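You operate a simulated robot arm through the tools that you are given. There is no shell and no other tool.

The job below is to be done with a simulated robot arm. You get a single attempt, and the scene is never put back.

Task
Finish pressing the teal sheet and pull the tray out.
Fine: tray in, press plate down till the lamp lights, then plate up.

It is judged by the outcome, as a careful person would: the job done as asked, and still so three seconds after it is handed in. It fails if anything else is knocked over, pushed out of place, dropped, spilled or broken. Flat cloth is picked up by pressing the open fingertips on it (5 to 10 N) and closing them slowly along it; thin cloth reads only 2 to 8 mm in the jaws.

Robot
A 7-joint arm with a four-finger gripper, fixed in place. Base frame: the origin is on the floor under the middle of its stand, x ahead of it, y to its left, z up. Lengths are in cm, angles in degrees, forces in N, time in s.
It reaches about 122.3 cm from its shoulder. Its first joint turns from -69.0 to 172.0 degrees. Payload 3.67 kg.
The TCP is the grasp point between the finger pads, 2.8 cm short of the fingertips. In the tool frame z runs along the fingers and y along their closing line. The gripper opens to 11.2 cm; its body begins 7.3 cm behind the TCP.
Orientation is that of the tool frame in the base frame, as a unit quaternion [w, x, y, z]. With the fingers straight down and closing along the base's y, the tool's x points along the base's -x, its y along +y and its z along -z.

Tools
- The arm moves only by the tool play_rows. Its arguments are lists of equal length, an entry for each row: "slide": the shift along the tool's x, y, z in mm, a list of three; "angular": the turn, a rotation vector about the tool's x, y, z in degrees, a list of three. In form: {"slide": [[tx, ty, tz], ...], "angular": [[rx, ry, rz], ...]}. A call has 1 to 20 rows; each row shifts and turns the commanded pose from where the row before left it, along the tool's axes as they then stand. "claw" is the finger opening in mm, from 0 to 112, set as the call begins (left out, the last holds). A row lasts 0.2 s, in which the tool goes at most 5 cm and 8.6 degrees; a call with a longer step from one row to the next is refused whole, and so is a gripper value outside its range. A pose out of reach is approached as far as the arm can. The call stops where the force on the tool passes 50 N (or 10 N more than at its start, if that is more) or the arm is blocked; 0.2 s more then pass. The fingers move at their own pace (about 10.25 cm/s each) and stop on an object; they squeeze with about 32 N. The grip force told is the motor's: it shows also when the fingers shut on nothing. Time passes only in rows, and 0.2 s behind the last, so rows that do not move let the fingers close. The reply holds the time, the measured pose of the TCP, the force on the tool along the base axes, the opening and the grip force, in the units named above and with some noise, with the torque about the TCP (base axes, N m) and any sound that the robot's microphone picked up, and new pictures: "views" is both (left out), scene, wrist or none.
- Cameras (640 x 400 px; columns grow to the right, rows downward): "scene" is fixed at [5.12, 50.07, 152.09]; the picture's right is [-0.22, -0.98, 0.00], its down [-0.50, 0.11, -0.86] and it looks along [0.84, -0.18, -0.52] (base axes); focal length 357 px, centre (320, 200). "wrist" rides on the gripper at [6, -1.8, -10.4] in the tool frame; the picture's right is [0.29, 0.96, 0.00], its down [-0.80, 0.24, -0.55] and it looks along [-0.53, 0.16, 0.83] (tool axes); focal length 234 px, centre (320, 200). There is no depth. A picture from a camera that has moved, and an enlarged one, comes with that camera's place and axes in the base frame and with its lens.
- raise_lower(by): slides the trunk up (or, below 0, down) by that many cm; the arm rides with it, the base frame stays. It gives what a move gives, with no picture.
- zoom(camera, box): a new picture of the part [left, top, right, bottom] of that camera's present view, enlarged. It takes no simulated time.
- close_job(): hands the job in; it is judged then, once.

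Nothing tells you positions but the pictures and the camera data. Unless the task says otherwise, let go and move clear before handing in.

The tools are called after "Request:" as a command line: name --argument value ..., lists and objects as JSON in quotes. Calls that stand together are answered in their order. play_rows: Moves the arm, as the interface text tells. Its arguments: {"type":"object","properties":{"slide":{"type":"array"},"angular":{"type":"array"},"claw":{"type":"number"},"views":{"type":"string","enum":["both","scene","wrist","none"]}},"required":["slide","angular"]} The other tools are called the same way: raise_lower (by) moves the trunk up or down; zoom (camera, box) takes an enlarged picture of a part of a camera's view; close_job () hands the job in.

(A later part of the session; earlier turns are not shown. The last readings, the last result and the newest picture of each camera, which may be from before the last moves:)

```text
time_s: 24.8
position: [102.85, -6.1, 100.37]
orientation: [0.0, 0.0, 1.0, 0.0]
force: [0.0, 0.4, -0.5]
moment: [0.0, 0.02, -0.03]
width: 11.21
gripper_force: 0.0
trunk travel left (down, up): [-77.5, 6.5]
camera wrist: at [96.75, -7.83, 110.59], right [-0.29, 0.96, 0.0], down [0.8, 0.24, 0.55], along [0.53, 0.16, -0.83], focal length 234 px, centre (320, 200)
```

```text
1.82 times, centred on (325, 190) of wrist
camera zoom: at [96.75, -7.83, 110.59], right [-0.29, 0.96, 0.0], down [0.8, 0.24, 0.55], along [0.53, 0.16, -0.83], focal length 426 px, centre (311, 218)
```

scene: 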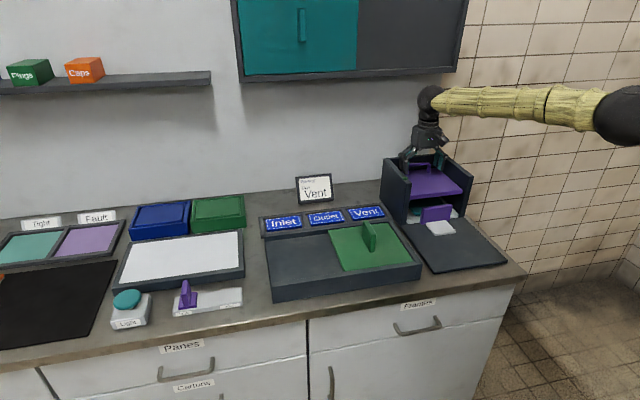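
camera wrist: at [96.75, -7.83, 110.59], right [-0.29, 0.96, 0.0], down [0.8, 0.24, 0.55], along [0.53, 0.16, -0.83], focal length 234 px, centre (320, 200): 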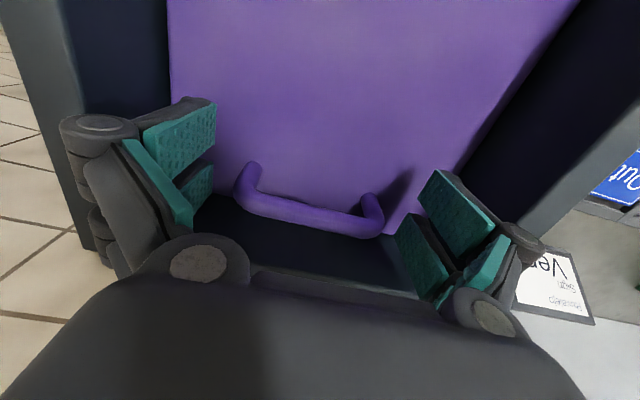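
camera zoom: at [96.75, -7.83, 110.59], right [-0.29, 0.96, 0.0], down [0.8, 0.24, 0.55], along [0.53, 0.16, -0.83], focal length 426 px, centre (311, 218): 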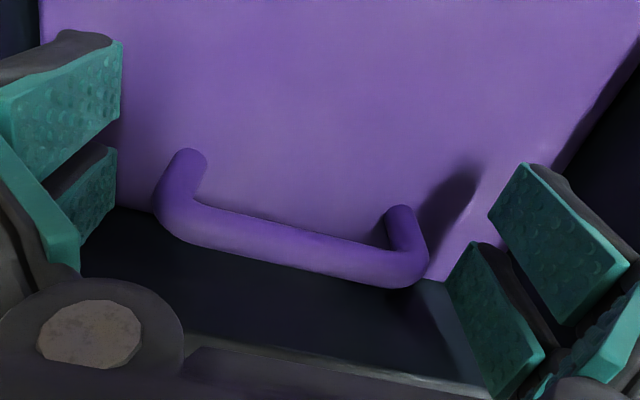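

The legs sit between the finger pairs, with the rear pair aligned. I'll close onto the handle legs.

Request:
play_rows --slide '[[0, 0, 0], [0, 0, 0], [0, 0, 0], [0, 0, 0]]' --angular '[[0, 0, 0], [0, 0, 0], [0, 0, 0], [0, 0, 0]]' --claw 78 --views "both"

Request:
zoom --camera "scene" --box '[370, 110, 490, 220]'

Request:
zoom --camera "wrist" --box '[150, 80, 500, 300]'

```text
time_s: 25.8
position: [102.92, -6.06, 100.27]
orientation: [0.0, 0.0, 1.0, 0.001]
force: [-1.1, 0.4, -2.7]
moment: [0.24, -0.14, -0.14]
width: 9.04
gripper_force: 44.9
trunk travel left (down, up): [-77.5, 6.5]
camera wrist: at [96.76, -7.82, 110.55], right [-0.29, 0.96, 0.0], down [0.8, 0.24, 0.55], along [0.53, 0.16, -0.83], focal length 234 px, centre (320, 200)
```

scene: 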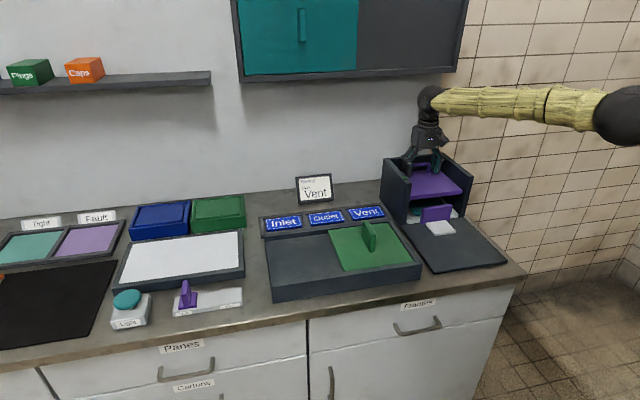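
wrist: 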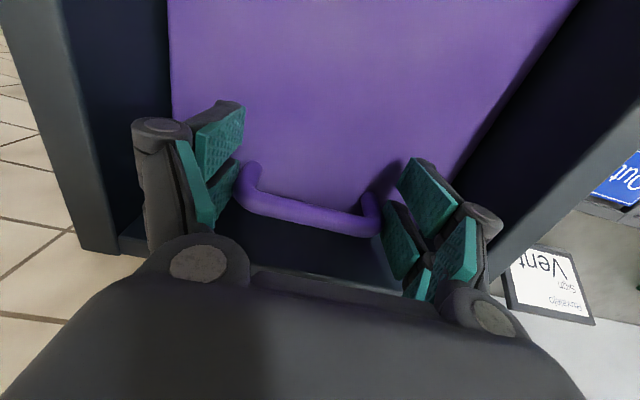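

```text
3.64 times, centred on (430, 165) of scene
camera zoom: at [5.12, 50.07, 152.09], right [-0.22, -0.98, 0.0], down [-0.5, 0.11, -0.86], along [0.84, -0.18, -0.52], focal length 1299 px, centre (-80, 327)
```

zoom: 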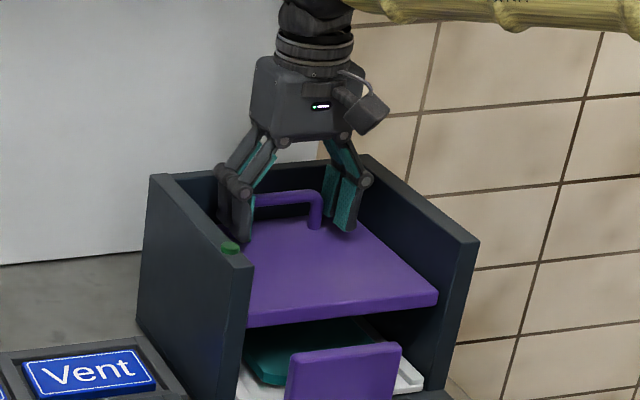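

```text
1.82 times, centred on (325, 190) of wrist
camera zoom: at [96.76, -7.82, 110.55], right [-0.29, 0.96, 0.0], down [0.8, 0.24, 0.55], along [0.53, 0.16, -0.83], focal length 426 px, centre (311, 218)
```

zoom: 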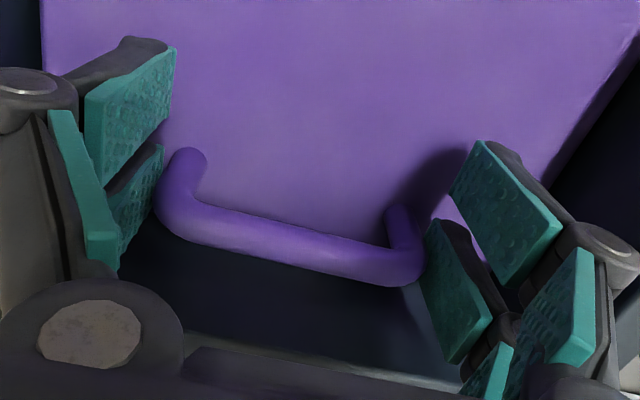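

The grip holds the legs at 9.04 cm. I'll press the plate down gradually, watching the force and the lamp.

Request:
play_rows --slide '[[0, 0, 3], [0, 0, 4], [0, 0, 5], [0, 0, 5], [0, 0, 5], [0, 0, 5], [0, 0, 5], [0, 0, 0]]' --angular '[[0, 0, 0], [0, 0, 0], [0, 0, 0], [0, 0, 0], [0, 0, 0], [0, 0, 0], [0, 0, 0], [0, 0, 0]]' --views "both"

Request:
zoom --camera "scene" --box '[370, 110, 490, 220]'

```text
time_s: 27.6
position: [102.91, -6.12, 97.08]
orientation: [0.0, 0.0, 1.0, 0.0]
force: [-3.2, 1.4, -2.2]
moment: [0.33, -0.56, 0.55]
width: 9.04
gripper_force: 44.7
trunk travel left (down, up): [-77.5, 6.5]
camera wrist: at [96.76, -7.82, 107.37], right [-0.29, 0.96, 0.0], down [0.8, 0.24, 0.55], along [0.53, 0.16, -0.83], focal length 234 px, centre (320, 200)
```

scene: 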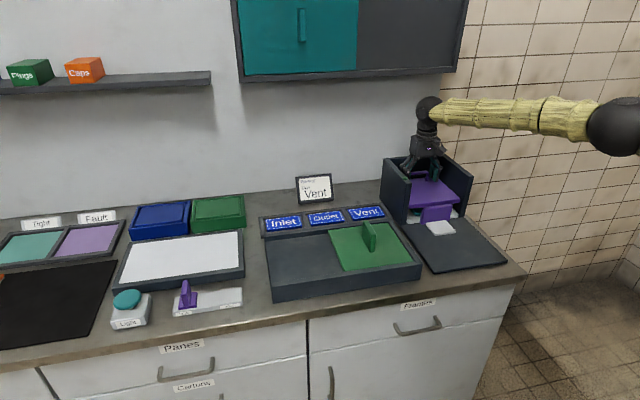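
wrist: 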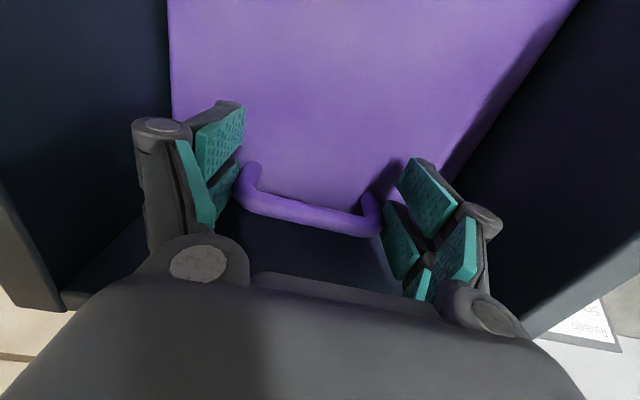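

```text
3.64 times, centred on (430, 165) of scene
camera zoom: at [5.12, 50.07, 152.09], right [-0.22, -0.98, 0.0], down [-0.5, 0.11, -0.86], along [0.84, -0.18, -0.52], focal length 1299 px, centre (-80, 327)
```

zoom: 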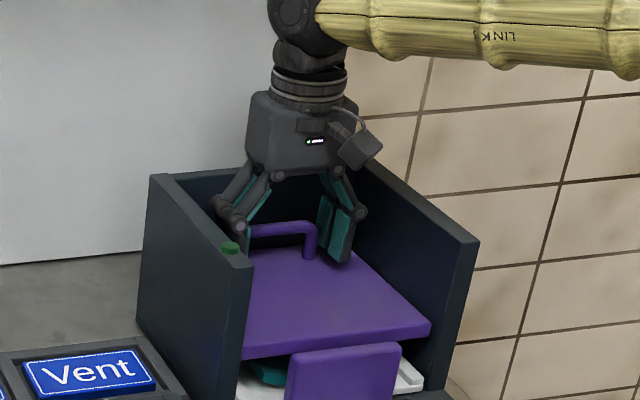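

The plate followed down 3 cm with almost no force. I'll continue in small steps and watch for contact and the lamp.

Request:
play_rows --slide '[[0, 0, 4], [0, 0, 4], [0, 0, 4], [0, 0, 3], [0, 0, 3], [0, 0, 0]]' --angular '[[0, 0, 0], [0, 0, 0], [0, 0, 0], [0, 0, 0], [0, 0, 0], [0, 0, 0]]' --views "both"

Request:
zoom --camera "scene" --box '[370, 110, 490, 220]'

```text
time_s: 29.0
position: [102.78, -6.03, 95.28]
orientation: [0.0, -0.001, 1.0, -0.001]
force: [8.5, 2.7, -0.5]
moment: [0.01, -1.12, 0.02]
width: 9.04
gripper_force: 44.9
trunk travel left (down, up): [-77.5, 6.5]
camera wrist: at [96.75, -7.82, 105.54], right [-0.29, 0.96, 0.0], down [0.8, 0.24, 0.55], along [0.53, 0.16, -0.83], focal length 234 px, centre (320, 200)
```

scene: 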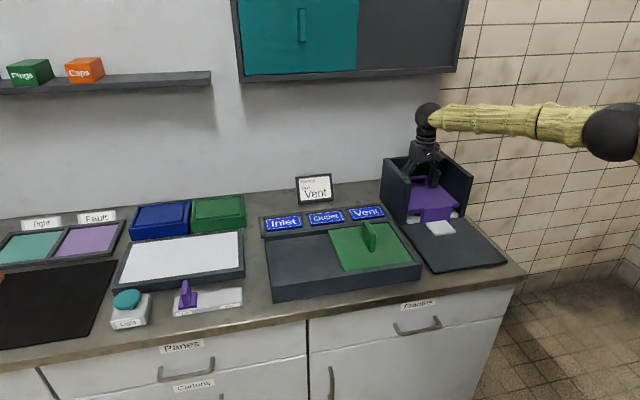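
wrist: 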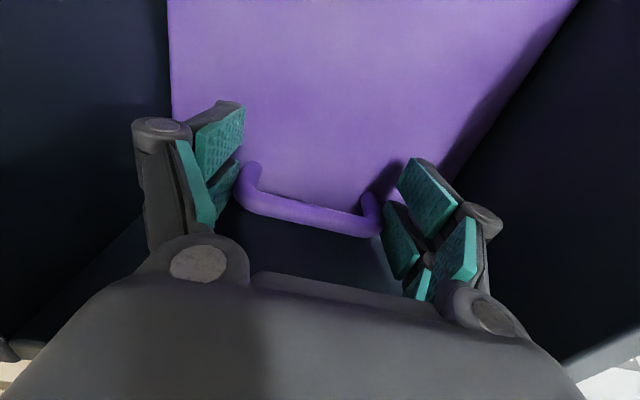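

```text
3.64 times, centred on (430, 165) of scene
camera zoom: at [5.12, 50.07, 152.09], right [-0.22, -0.98, 0.0], down [-0.5, 0.11, -0.86], along [0.84, -0.18, -0.52], focal length 1299 px, centre (-80, 327)
```

zoom: 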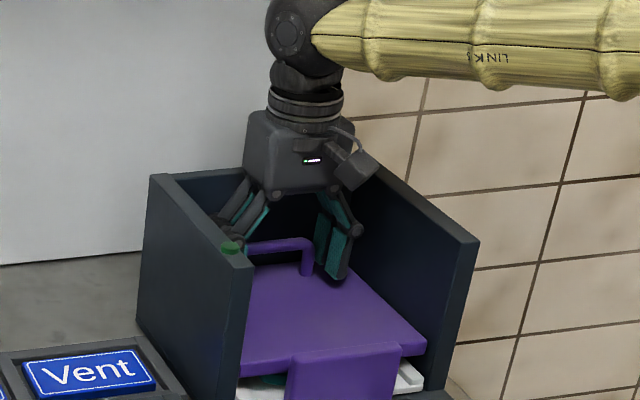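

The plate is 5 cm down and still nearly free, with the lamp unlit. I'll continue in smaller steps.

Request:
play_rows --slide '[[0, 0, 3], [0, 0, 3], [0, 0, 3], [0, 0, 0]]' --angular '[[0, 0, 0], [0, 0, 0], [0, 0, 0], [0, 0, 0]]' --views "scene"

Request:
zoom --camera "scene" --box '[370, 130, 490, 240]'

```text
time_s: 30.0
position: [102.9, -6.12, 94.18]
orientation: [-0.001, 0.001, 1.0, 0.0]
force: [14.9, 1.7, -0.9]
moment: [0.06, -0.97, -0.12]
width: 9.01
gripper_force: 45.1
trunk travel left (down, up): [-77.5, 6.5]
```

scene: 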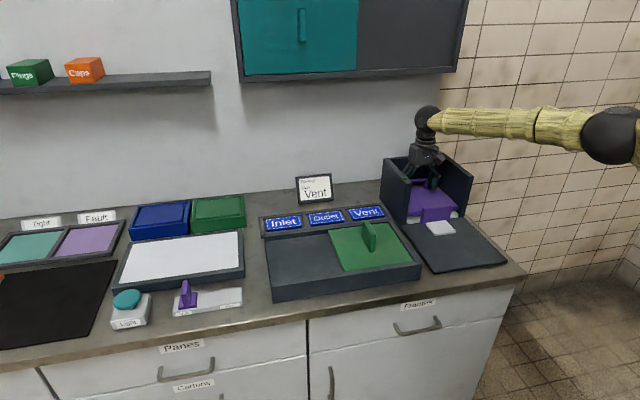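

```text
3.64 times, centred on (430, 185) of scene
camera zoom: at [5.12, 50.07, 152.09], right [-0.22, -0.98, 0.0], down [-0.5, 0.11, -0.86], along [0.84, -0.18, -0.52], focal length 1299 px, centre (-80, 254)
```

zoom: 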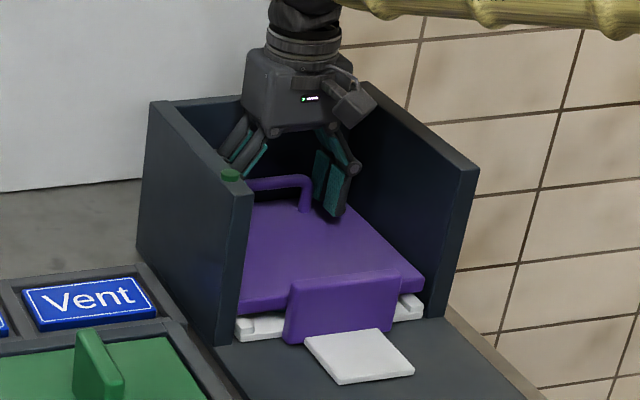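

There is some sideways load building in x (about 15 N), so I'll shift the command 1 mm forward to relieve it. Then I'll continue pressing down gently.

Request:
play_rows --slide '[[-1, 0, 0], [-0.5, 0, 2], [0, 0, 2], [0, 0, 2], [0, 0, 0]]' --angular '[[0, 0, 0], [0, 0, 0], [0, 0, 0], [0, 0, 0], [0, 0, 0]]' --views "scene"

Request:
zoom --camera "scene" --box '[370, 130, 490, 240]'

```text
time_s: 31.2
position: [102.81, -6.07, 93.86]
orientation: [0.0, -0.001, 1.0, 0.0]
force: [-10.3, -2.8, 9.2]
moment: [-0.07, 1.05, 0.3]
width: 9.03
gripper_force: 44.9
trunk travel left (down, up): [-77.5, 6.5]
```

scene: 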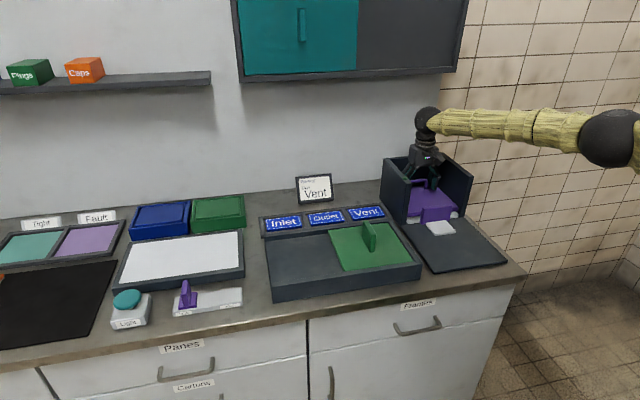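

```text
3.64 times, centred on (430, 185) of scene
camera zoom: at [5.12, 50.07, 152.09], right [-0.22, -0.98, 0.0], down [-0.5, 0.11, -0.86], along [0.84, -0.18, -0.52], focal length 1299 px, centre (-80, 254)
```

zoom: 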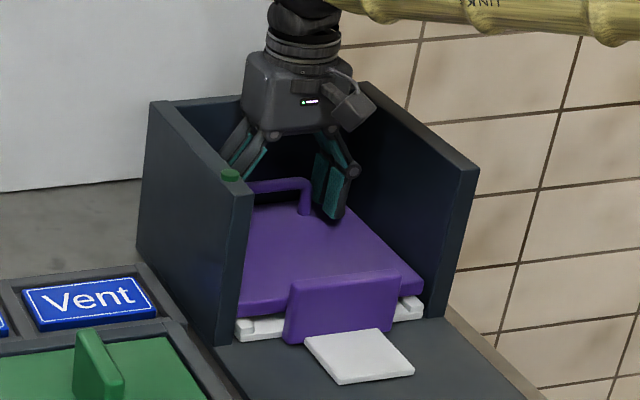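

The plate is now meeting resistance (Fz +9 N), so it's on the sheet. I'll press a little further and check the lamp.

Request:
play_rows --slide '[[0.7, 0, 1], [0, 0, 1], [0, 0, 1], [0, 0, 0]]' --angular '[[0, 0, 0], [0, 0, 0], [0, 0, 0], [0, 0, 0]]' --views "scene"

Request:
zoom --camera "scene" --box '[390, 160, 460, 230]'

```text
time_s: 32.2
position: [102.9, -5.99, 93.86]
orientation: [0.003, 0.0, 1.0, 0.001]
force: [5.4, -3.7, 28.8]
moment: [-0.11, -0.44, 0.17]
width: 9.04
gripper_force: 45.2
trunk travel left (down, up): [-77.5, 6.5]
```

scene: 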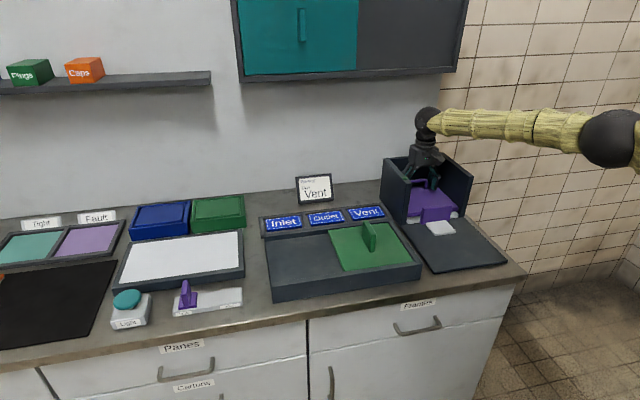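

```text
5.71 times, centred on (425, 195) of scene
camera zoom: at [5.12, 50.07, 152.09], right [-0.22, -0.98, 0.0], down [-0.5, 0.11, -0.86], along [0.84, -0.18, -0.52], focal length 2042 px, centre (-280, 229)
```

zoom: 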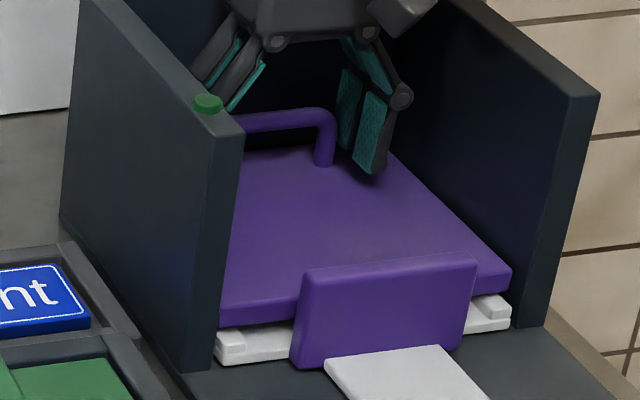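

The plate is seated with 29 N of press force and isn't moving further, but the lamp is still dark. I'll hold the pressure for a few seconds, as it may need dwell time.

Request:
play_rows --slide '[[0, 0, 0.5], [0, 0, 0], [0, 0, 0], [0, 0, 0], [0, 0, 0], [0, 0, 0], [0, 0, 0], [0, 0, 0], [0, 0, 0], [0, 0, 0]]' --angular '[[0, 0, 0], [0, 0, 0], [0, 0, 0], [0, 0, 0], [0, 0, 0], [0, 0, 0], [0, 0, 0], [0, 0, 0], [0, 0, 0], [0, 0, 0]]' --views "scene"

Request:
zoom --camera "scene" --box '[390, 160, 460, 230]'

```text
time_s: 34.1
position: [102.55, -6.07, 93.22]
orientation: [-0.002, 0.0, 1.0, 0.0]
force: [-15.7, -3.4, -4.2]
moment: [1.13, -4.11, -0.75]
width: 9.07
gripper_force: 45.1
trunk travel left (down, up): [-77.5, 6.5]
stopped in row 9: the force on the tool passed its limit at 51 N (the readings are from after the stop); the commanded pose is now the measured one
```

scene: 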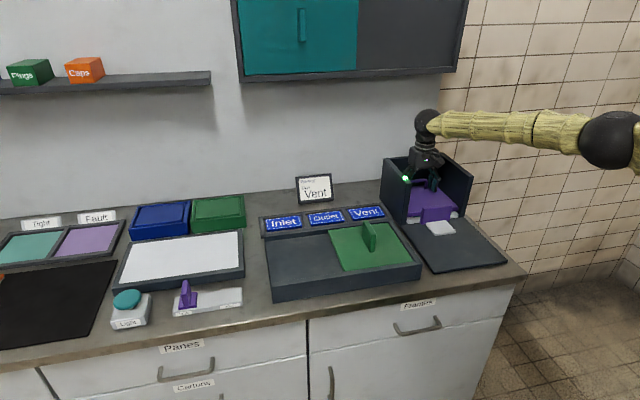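

```text
5.71 times, centred on (425, 195) of scene
camera zoom: at [5.12, 50.07, 152.09], right [-0.22, -0.98, 0.0], down [-0.5, 0.11, -0.86], along [0.84, -0.18, -0.52], focal length 2042 px, centre (-280, 229)
```

zoom: 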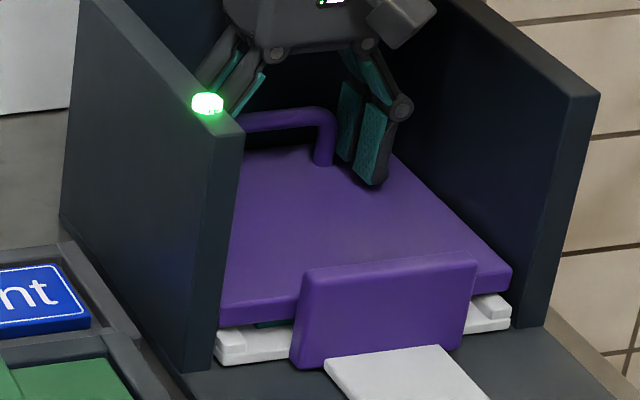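

The lamp is lit green. Now I'll lift the plate by its handle, smoothly and straight up.

Request:
play_rows --slide '[[0, 0, -2], [0, 0, -4], [0, 0, -5], [0, 0, -5], [0, 0, -5], [0, 0, -5], [0, 0, 0]]' --angular '[[0, 0, 0], [0, 0, 0], [0, 0, 0], [0, 0, 0], [0, 0, 0], [0, 0, 0], [0, 0, 0]]' --views "scene"

Request:
zoom --camera "scene" --box '[370, 120, 490, 240]'

```text
time_s: 34.8
position: [102.53, -6.04, 93.26]
orientation: [-0.006, 0.0, 1.0, -0.001]
force: [-0.5, -5.1, -11.9]
moment: [1.9, -2.79, -0.57]
width: 9.09
gripper_force: 44.7
trunk travel left (down, up): [-77.5, 6.5]
stopped in row 3: the force on the tool passed its limit at 56 N (the readings are from after the stop); the commanded pose is now the measured one
```

scene: 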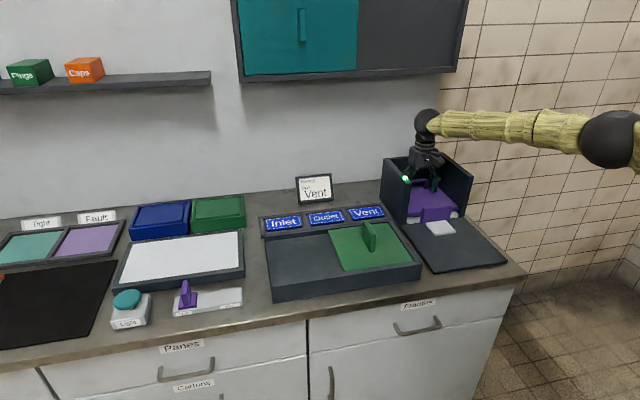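

```text
3.33 times, centred on (430, 180) of scene
camera zoom: at [5.12, 50.07, 152.09], right [-0.22, -0.98, 0.0], down [-0.5, 0.11, -0.86], along [0.84, -0.18, -0.52], focal length 1191 px, centre (-47, 267)
```

zoom: 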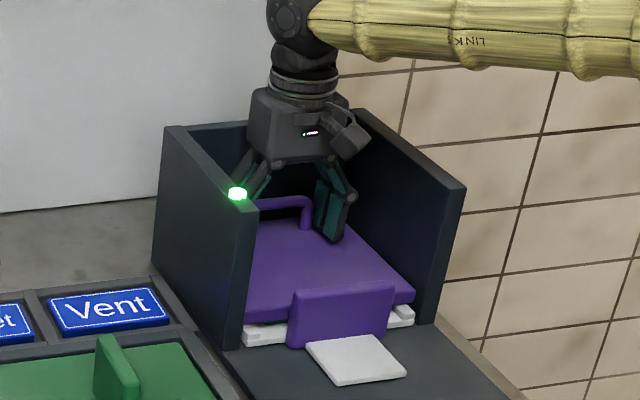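

The lift tripped the force limit without moving, though the lamp stays lit. I'll raise by just a couple of millimetres to see which direction the resistance is in.

Request:
play_rows --slide '[[0, 0, -1], [0, 0, -1], [0, 0, 0]]' --angular '[[0, 0, 0], [0, 0, 0], [0, 0, 0]]' --views "both"

Request:
zoom --camera "wrist" --box '[120, 80, 500, 310]'

Request:
zoom --camera "scene" --box '[390, 130, 460, 200]'

```text
time_s: 35.6
position: [102.46, -5.98, 93.34]
orientation: [-0.008, -0.001, 1.0, -0.001]
force: [-8.9, -4.6, -31.0]
moment: [0.82, -3.23, -0.93]
width: 9.09
gripper_force: 45.3
trunk travel left (down, up): [-77.5, 6.5]
camera wrist: at [96.57, -7.79, 103.71], right [-0.29, 0.96, 0.0], down [0.81, 0.24, 0.54], along [0.52, 0.16, -0.84], focal length 234 px, centre (320, 200)
```

scene: 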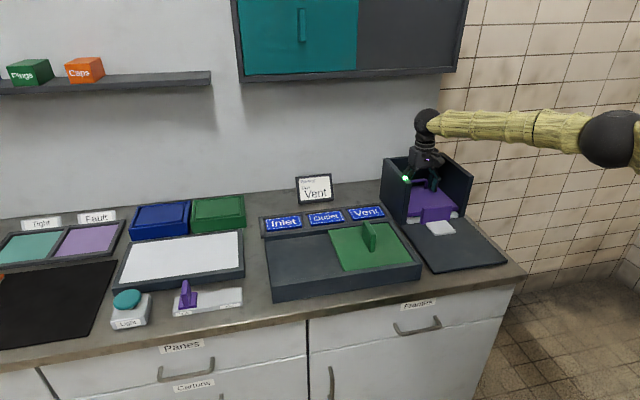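
wrist: 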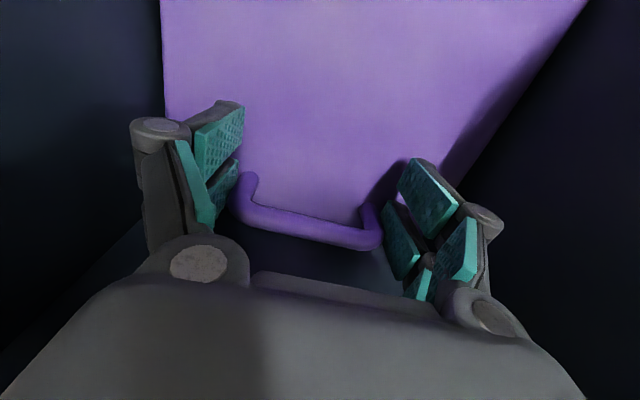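

```text
1.68 times, centred on (310, 195) of wrist
camera zoom: at [96.57, -7.79, 103.71], right [-0.29, 0.96, 0.0], down [0.81, 0.24, 0.54], along [0.52, 0.16, -0.84], focal length 394 px, centre (337, 208)
```

zoom: 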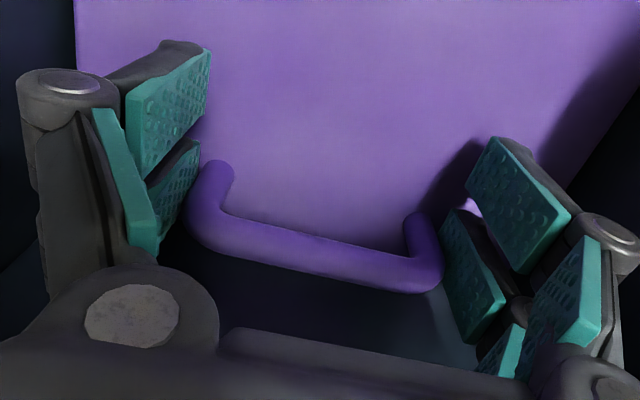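

```text
5.71 times, centred on (425, 165) of scene
camera zoom: at [5.12, 50.07, 152.09], right [-0.22, -0.98, 0.0], down [-0.5, 0.11, -0.86], along [0.84, -0.18, -0.52], focal length 2042 px, centre (-280, 400)
```

zoom: 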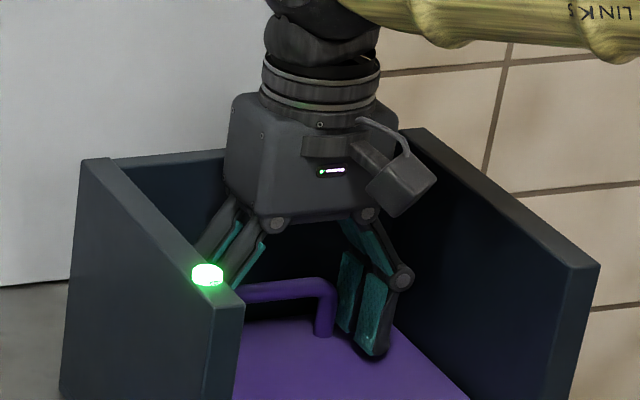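

The resistance is straight down (−31 N for a 2 mm lift) with the grip holding, so the plate itself is sticking at the bottom. I'll increase the pull gently and see whether it frees.

Request:
play_rows --slide '[[0, 0, -0.5], [0, 0, -0.5], [0, 0, 0], [0, 0, 0]]' --angular '[[0, 0, 0], [0, 0, 0], [0, 0, 0], [0, 0, 0]]' --views "scene"

Request:
zoom --camera "scene" --box '[390, 160, 460, 230]'

```text
time_s: 36.6
position: [102.48, -6.05, 94.28]
orientation: [-0.004, 0.0, 1.0, 0.001]
force: [-4.9, -5.6, -9.2]
moment: [0.08, 1.58, 0.13]
width: 9.09
gripper_force: 45.2
trunk travel left (down, up): [-77.5, 6.5]
```

scene: 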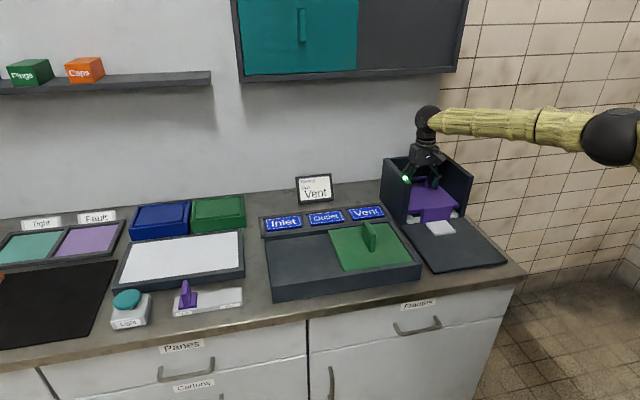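

```text
5.71 times, centred on (425, 195) of scene
camera zoom: at [5.12, 50.07, 152.09], right [-0.22, -0.98, 0.0], down [-0.5, 0.11, -0.86], along [0.84, -0.18, -0.52], focal length 2042 px, centre (-280, 229)
```

zoom: 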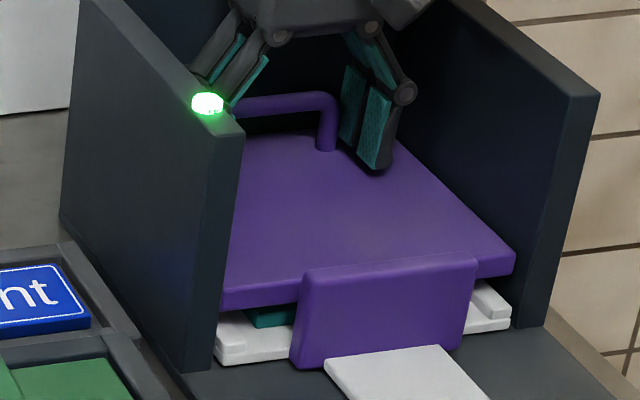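

It broke free and the plate is rising with the grip. I'll continue lifting it slowly to its original height.

Request:
play_rows --slide '[[0, 0, -3], [0, 0, -4], [0, 0, -4], [0, 0, -4], [0, 0, -4], [0, 0, -4], [0, 0, -4], [0, 0, -4], [0, 0, -4], [0, 0, 0]]' --angular '[[0, 0, 0], [0, 0, 0], [0, 0, 0], [0, 0, 0], [0, 0, 0], [0, 0, 0], [0, 0, 0], [0, 0, 0], [0, 0, 0], [0, 0, 0]]' --views "scene"

Request:
zoom --camera "scene" --box '[370, 110, 490, 220]'

```text
time_s: 38.8
position: [102.58, -6.01, 97.22]
orientation: [-0.006, -0.001, 1.0, -0.001]
force: [-8.5, -6.1, -7.6]
moment: [-0.32, 1.11, -0.31]
width: 9.07
gripper_force: 45.3
trunk travel left (down, up): [-77.5, 6.5]
```

scene: 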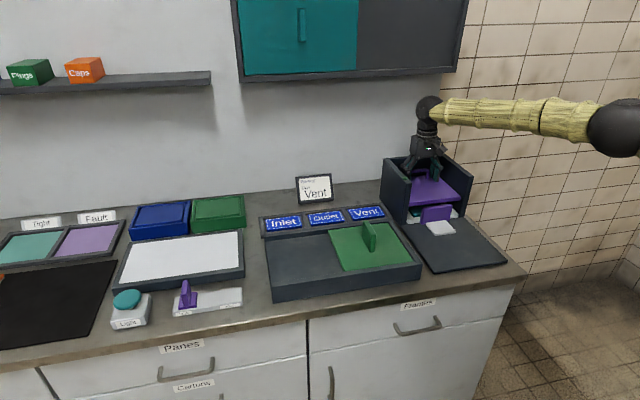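

```text
3.64 times, centred on (430, 165) of scene
camera zoom: at [5.12, 50.07, 152.09], right [-0.22, -0.98, 0.0], down [-0.5, 0.11, -0.86], along [0.84, -0.18, -0.52], focal length 1299 px, centre (-80, 327)
```

zoom: 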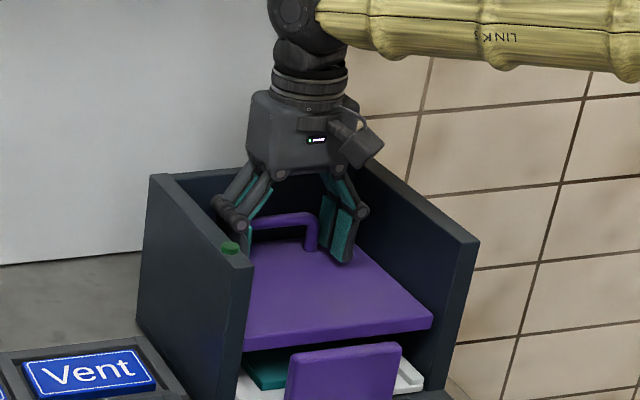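

The plate is rising and the lamp went out now that it's lifted, as I'd expect. I'll raise it the remaining ~2.7 cm.

Request:
play_rows --slide '[[0, 0, -4], [0, 0, -4], [0, 0, -4], [0, 0, -4], [0, 0, -4], [0, 0, -3], [0, 0, 0]]' --angular '[[0, 0, 0], [0, 0, 0], [0, 0, 0], [0, 0, 0], [0, 0, 0], [0, 0, 0], [0, 0, 0]]' --views "scene"

Request:
zoom --camera "scene" --box '[370, 110, 490, 220]'

```text
time_s: 40.4
position: [102.47, -5.93, 99.58]
orientation: [-0.006, 0.0, 1.0, 0.0]
force: [-7.0, -9.8, -7.2]
moment: [-0.5, 1.0, -0.04]
width: 9.05
gripper_force: 45.0
trunk travel left (down, up): [-77.5, 6.5]
```

scene: 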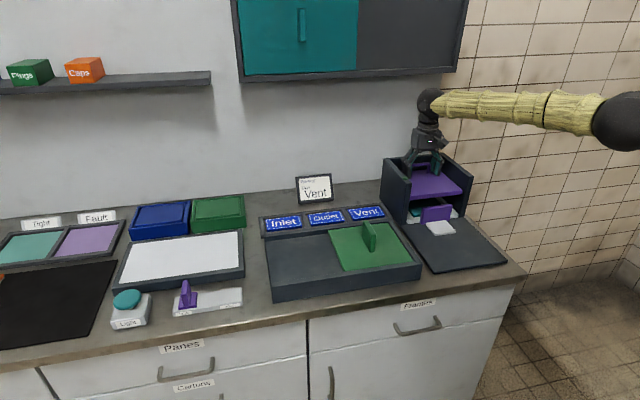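

```text
3.64 times, centred on (430, 165) of scene
camera zoom: at [5.12, 50.07, 152.09], right [-0.22, -0.98, 0.0], down [-0.5, 0.11, -0.86], along [0.84, -0.18, -0.52], focal length 1299 px, centre (-80, 327)
```

zoom: 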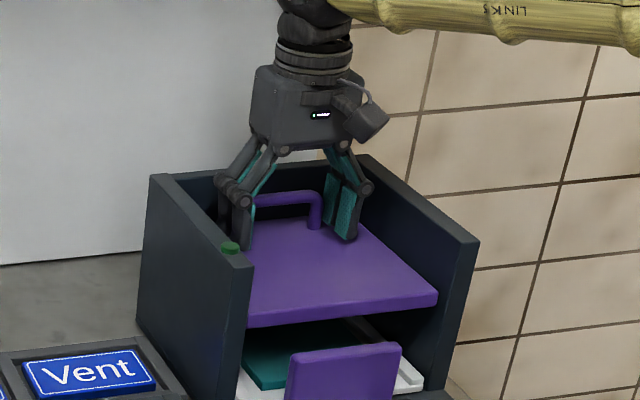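

The plate corner lines up with where it started. I'll nudge up slightly to make sure it's at its upper rest before letting go.

Request:
play_rows --slide '[[0, 0, -1], [0, 0, -1], [0, 0, -1], [0, 0, 0]]' --angular '[[0, 0, 0], [0, 0, 0], [0, 0, 0], [0, 0, 0]]' --views "none"

Request:
zoom --camera "scene" --box '[370, 110, 490, 220]'

```text
time_s: 41.4
position: [102.47, -6.03, 99.75]
orientation: [-0.006, 0.0, 1.0, 0.0]
force: [-10.1, -9.8, -16.2]
moment: [0.05, -0.11, -0.71]
width: 9.07
gripper_force: 45.2
trunk travel left (down, up): [-77.5, 6.5]
```

```text
3.64 times, centred on (430, 165) of scene
camera zoom: at [5.12, 50.07, 152.09], right [-0.22, -0.98, 0.0], down [-0.5, 0.11, -0.86], along [0.84, -0.18, -0.52], focal length 1299 px, centre (-80, 327)
```

zoom: 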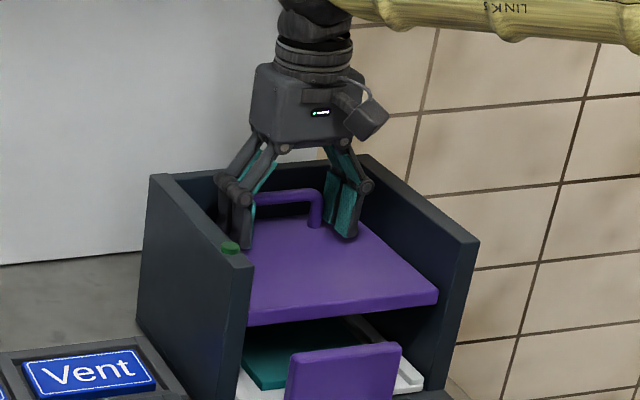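

The upward force rises now, so the plate is at its top stop. I'll relax slightly, open the fingers, and check that the plate stays up.

Request:
play_rows --slide '[[0, 0, 1.5], [0, 0, 0], [0, 0, 0], [0, 0, 0]]' --angular '[[0, 0, 0], [0, 0, 0], [0, 0, 0], [0, 0, 0]]' --views "none"

Request:
play_rows --slide '[[0, 0, 0], [0, 0, 0], [0, 0, 0], [0, 0, 0], [0, 0, 0]]' --angular '[[0, 0, 0], [0, 0, 0], [0, 0, 0], [0, 0, 0], [0, 0, 0]]' --claw 110 --views "scene"

Request:
zoom --camera "scene" --box '[370, 110, 490, 220]'

```text
time_s: 42.4
position: [102.51, -6.07, 99.77]
orientation: [-0.006, 0.001, 1.0, -0.001]
force: [-15.3, -15.9, -11.0]
moment: [-0.07, 0.93, -0.25]
width: 9.06
gripper_force: 45.2
trunk travel left (down, up): [-77.5, 6.5]
```

```text
time_s: 43.6
position: [102.49, -5.83, 99.76]
orientation: [-0.005, -0.002, 1.0, 0.0]
force: [-1.3, 0.3, 0.2]
moment: [0.01, -0.01, 0.02]
width: 11.02
gripper_force: 0.1
trunk travel left (down, up): [-77.5, 6.5]
```

scene: 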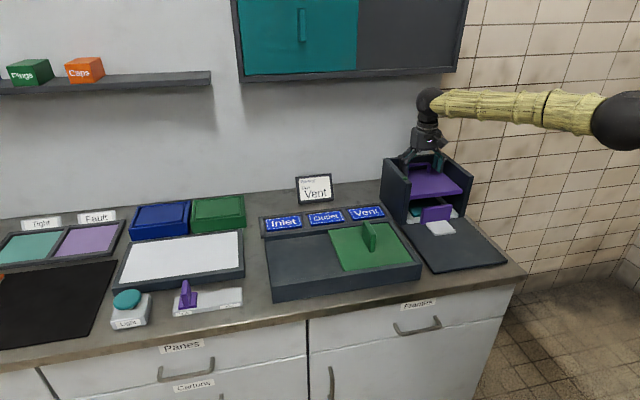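

```text
3.64 times, centred on (430, 165) of scene
camera zoom: at [5.12, 50.07, 152.09], right [-0.22, -0.98, 0.0], down [-0.5, 0.11, -0.86], along [0.84, -0.18, -0.52], focal length 1299 px, centre (-80, 327)
```

zoom: 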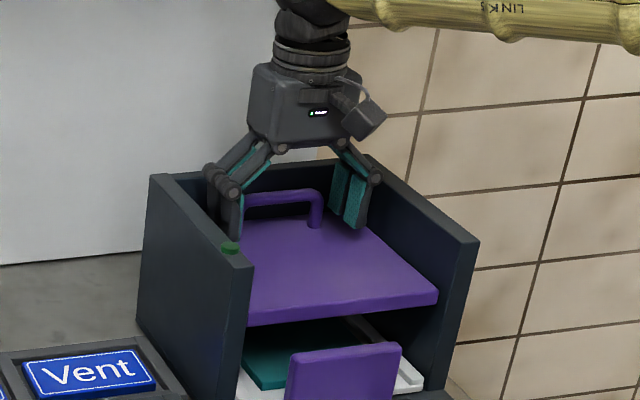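

The plate stays up on its own. I'll lift straight up out of the housing, straighten the slight tilt, and move back over the tray tongue.

Request:
play_rows --slide '[[0, -1, -10], [0, 0, -20], [0, 0, -20], [0, 0, -20], [0, 0, -25], [0, 0, -20], [20, 0, 0], [20, 0, 0], [20, 0, 0], [20, 0, 0], [20, 0, 0], [20, 0, 0], [20, 0, 0], [20, 0, 0], [20, 0, 0], [0, 0, 0]]' --angular '[[0, 0, 0], [0, 0, 0], [0, 0, 0], [0, 0, 0], [0, -0.3, 0], [0, -0.3, 0], [0, 0, 0], [0, 0, 0], [0, 0, 0], [0, 0, 0], [0, 0, 0], [0, 0, 0], [0, 0, 0], [0, 0, 0], [0, 0, 0], [0, 0, 0]]' --views "both"

Request:
zoom --camera "wrist" --box '[200, 60, 400, 185]'

Request:
zoom --camera "scene" --box '[370, 130, 490, 250]'

```text
time_s: 47.0
position: [84.7, -6.13, 111.27]
orientation: [0.0, 0.0, 1.0, -0.001]
force: [0.8, 0.1, 0.1]
moment: [0.0, -0.03, -0.01]
width: 10.99
gripper_force: 0.2
trunk travel left (down, up): [-77.5, 6.5]
camera wrist: at [78.66, -7.85, 121.55], right [-0.29, 0.96, 0.0], down [0.8, 0.24, 0.55], along [0.53, 0.16, -0.83], focal length 234 px, centre (320, 200)
```

scene: 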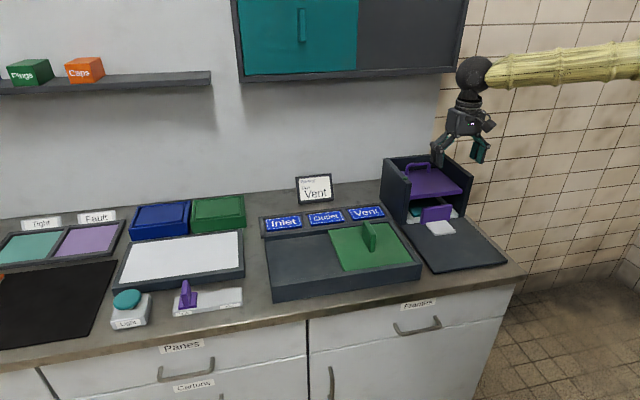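
wrist: 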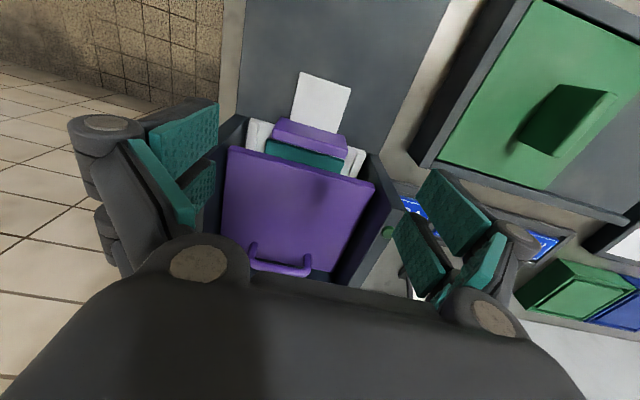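

```text
3.20 times, centred on (300, 122) of wrist
camera zoom: at [78.66, -7.85, 121.55], right [-0.29, 0.96, 0.0], down [0.8, 0.24, 0.55], along [0.53, 0.16, -0.83], focal length 749 px, centre (384, 448)
```

zoom: 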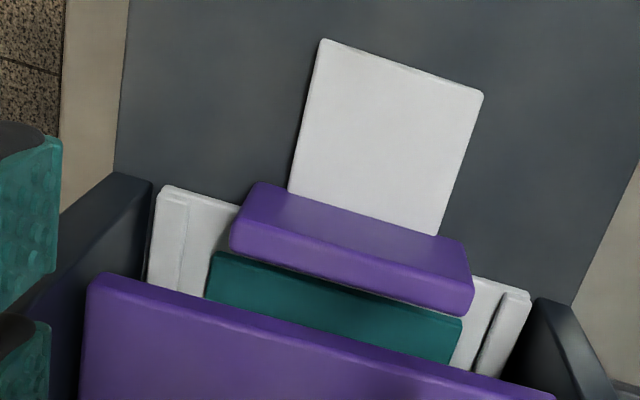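

```text
3.33 times, centred on (430, 190) of scene
camera zoom: at [5.12, 50.07, 152.09], right [-0.22, -0.98, 0.0], down [-0.5, 0.11, -0.86], along [0.84, -0.18, -0.52], focal length 1191 px, centre (-47, 233)
```

zoom: 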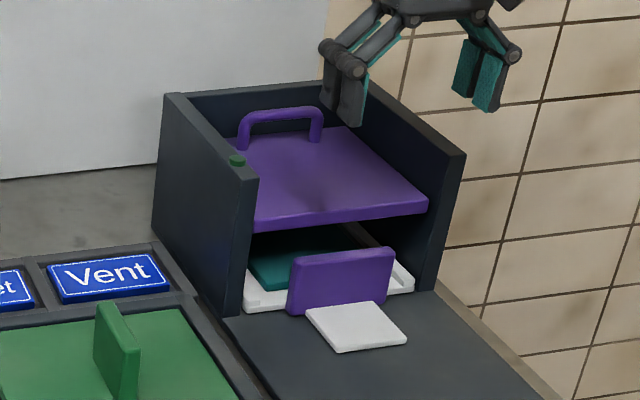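

The plate is up and the sheet now looks flat. I'll descend onto the tongue with the fingers open, as before.

Request:
play_rows --slide '[[1, 0.8, 30], [0, 0, 30], [0, 0, 30], [0, 0, 30], [0, 0, 30], [0, 0, 25], [0, 0, 15], [0, 0, 10], [0, 0, 8], [0, 0, 5], [0, 0, 2], [0, 0, 0]]' --angular '[[0, 0, 0], [0, 0, 0], [0, 0, 0], [0, 0, 0], [0, 0, 0], [0, 0, 0], [0, 0, 0], [0, 0, 0], [0, 0, 0], [0, 0, 0], [0, 0, 0], [0, 0, 0]]' --views "both"

Request:
zoom --camera "scene" --box '[380, 140, 500, 260]'

```text
time_s: 49.6
position: [84.6, -5.96, 89.67]
orientation: [-0.001, -0.001, 1.0, 0.0]
force: [-0.1, -1.1, 0.4]
moment: [0.02, 0.0, -0.03]
width: 11.01
gripper_force: 0.0
trunk travel left (down, up): [-77.5, 6.5]
camera wrist: at [78.49, -7.72, 100.02], right [-0.29, 0.96, 0.0], down [0.8, 0.24, 0.55], along [0.53, 0.16, -0.83], focal length 234 px, centre (320, 200)
```

scene: 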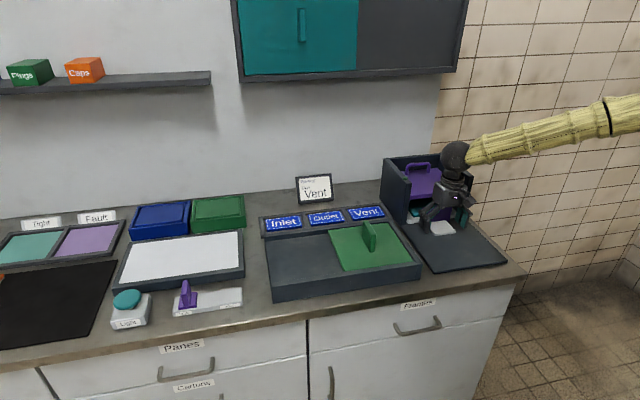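
wrist: 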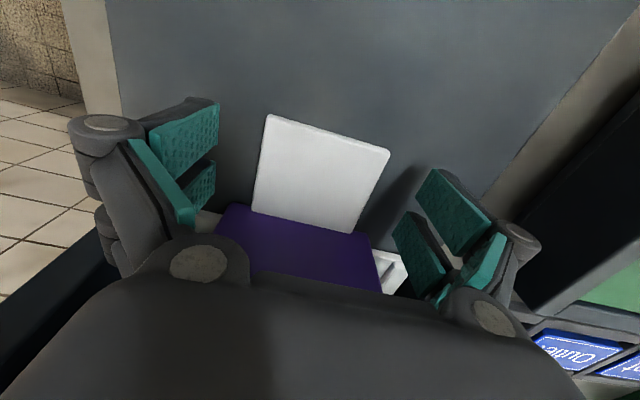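

```text
3.33 times, centred on (440, 200) of scene
camera zoom: at [5.12, 50.07, 152.09], right [-0.22, -0.98, 0.0], down [-0.5, 0.11, -0.86], along [0.84, -0.18, -0.52], focal length 1191 px, centre (-80, 200)
```

zoom: 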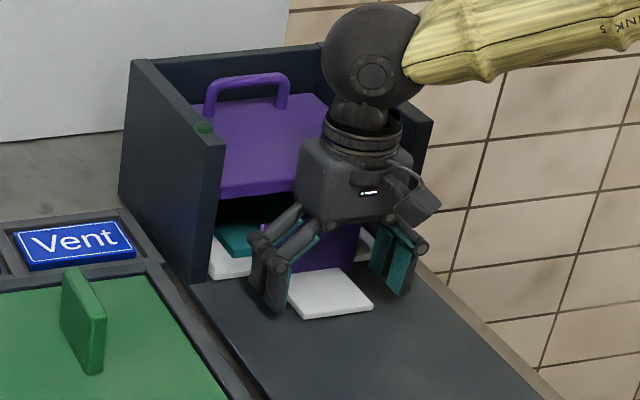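

The fingers straddle the tongue again. I'll close on it.

Request:
play_rows --slide '[[0, -0.5, -0.8], [0, 0, 0], [0, 0, 0], [0, 0, 0]]' --angular '[[0, 0, 0], [0, 0, 0], [0, 0, 0], [0, 0, 0]]' --claw 55 --views "none"

```text
time_s: 50.6
position: [84.51, -5.97, 89.84]
orientation: [0.0, -0.001, 1.0, -0.001]
force: [-0.4, -2.0, 1.2]
moment: [-0.15, -0.1, -0.6]
width: 6.98
gripper_force: 45.2
trunk travel left (down, up): [-77.5, 6.5]
```

The tongue is held at 6.98 cm with almost no side load. I'll pull the tray out slowly, the first 9 cm.

Request:
play_rows --slide '[[3, 0, 0], [5, 0, 0], [6, 0, 0], [8, 0, 0], [8, 0, 0], [8, 0, 0], [8, 0, 0], [8, 0, 0], [8, 0, 0], [8, 0, 0], [8, 0, 0], [8, 0, 0], [0, 0, 0]]' --angular '[[0, 0, 0], [0, 0, 0], [0, 0, 0], [0, 0, 0], [0, 0, 0], [0, 0, 0], [0, 0, 0], [0, 0, 0], [0, 0, 0], [0, 0, 0], [0, 0, 0], [0, 0, 0], [0, 0, 0]]' --views "both"

Request:
zoom --camera "scene" --box '[370, 140, 540, 290]'

```text
time_s: 53.4
position: [75.86, -6.02, 89.96]
orientation: [0.0, -0.001, 1.0, 0.0]
force: [-0.9, 3.6, -11.0]
moment: [0.29, -1.38, -0.26]
width: 6.98
gripper_force: 44.9
trunk travel left (down, up): [-77.5, 6.5]
camera wrist: at [69.77, -7.77, 100.11], right [-0.29, 0.96, 0.0], down [0.8, 0.24, 0.55], along [0.53, 0.16, -0.83], focal length 234 px, centre (320, 200)
```

scene: 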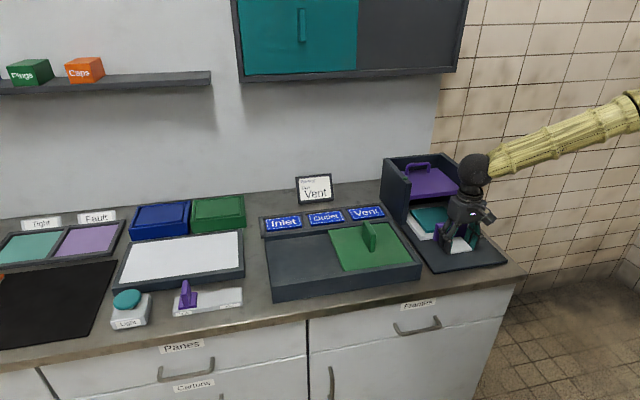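
wrist: 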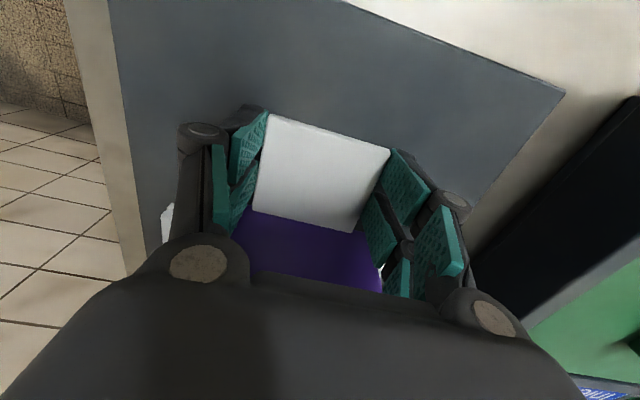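

```text
2.67 times, centred on (455, 215) of scene
camera zoom: at [5.12, 50.07, 152.09], right [-0.22, -0.98, 0.0], down [-0.5, 0.11, -0.86], along [0.84, -0.18, -0.52], focal length 953 px, centre (-40, 160)
```

zoom: 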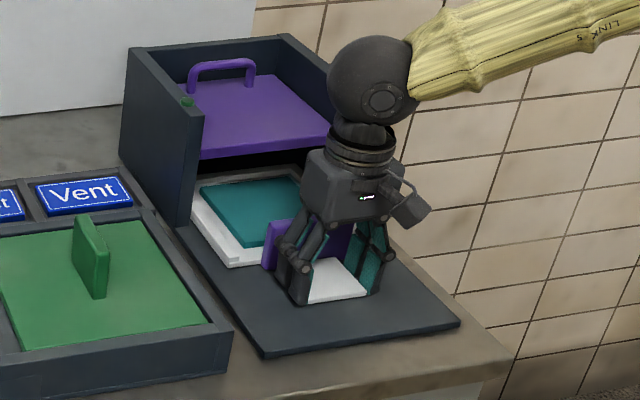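

The tray follows and the sheet lies flat on it. I'll continue the remaining ~9 cm to its starting position.

Request:
play_rows --slide '[[6, 0, 0.6], [8, 0, 0], [8, 0, 0], [8, 0, 0], [8, 0, 0], [8, 0, 0], [8, 0, 0], [8, 0, 0], [8, 0, 0], [8, 0, 0], [6, 0, 0], [5, 0, 0], [4, 0, 0], [0, 0, 0]]' --angular '[[0, 0, 0], [0, 0, 0], [0, 0, 0], [0, 0, 0], [0, 0, 0], [0, 0, 0], [0, 0, 0], [0, 0, 0], [0, 0, 0], [0, 0, 0], [0, 0, 0], [0, 0, 0], [0, 0, 0], [0, 0, 0]]' --views "both"

Request:
zoom --camera "scene" --box '[370, 140, 540, 290]'

```text
time_s: 56.4
position: [66.69, -5.91, 89.86]
orientation: [0.0, -0.001, 1.0, -0.001]
force: [1.1, 0.2, 12.5]
moment: [0.54, 0.41, -1.07]
width: 6.97
gripper_force: 44.9
trunk travel left (down, up): [-77.5, 6.5]
camera wrist: at [60.51, -7.78, 100.1], right [-0.29, 0.96, 0.0], down [0.8, 0.24, 0.55], along [0.53, 0.16, -0.83], focal length 234 px, centre (320, 200)
```

scene: 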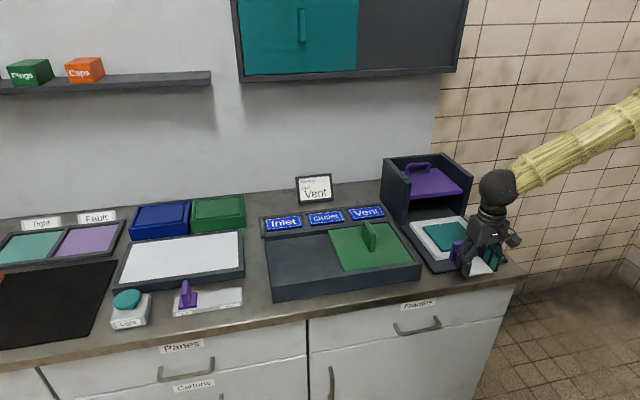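
wrist: 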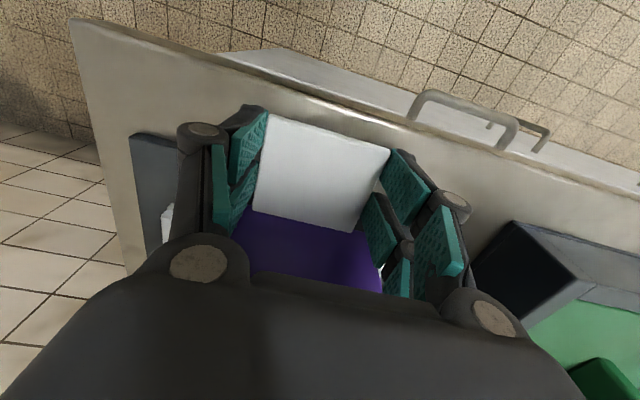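

```text
2.67 times, centred on (455, 215) of scene
camera zoom: at [5.12, 50.07, 152.09], right [-0.22, -0.98, 0.0], down [-0.5, 0.11, -0.86], along [0.84, -0.18, -0.52], focal length 953 px, centre (-40, 160)
```

zoom: 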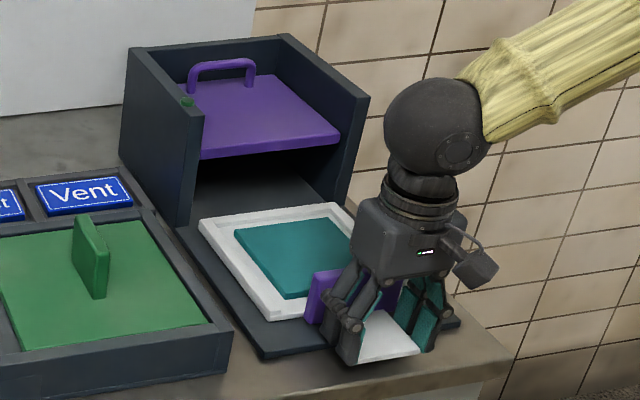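

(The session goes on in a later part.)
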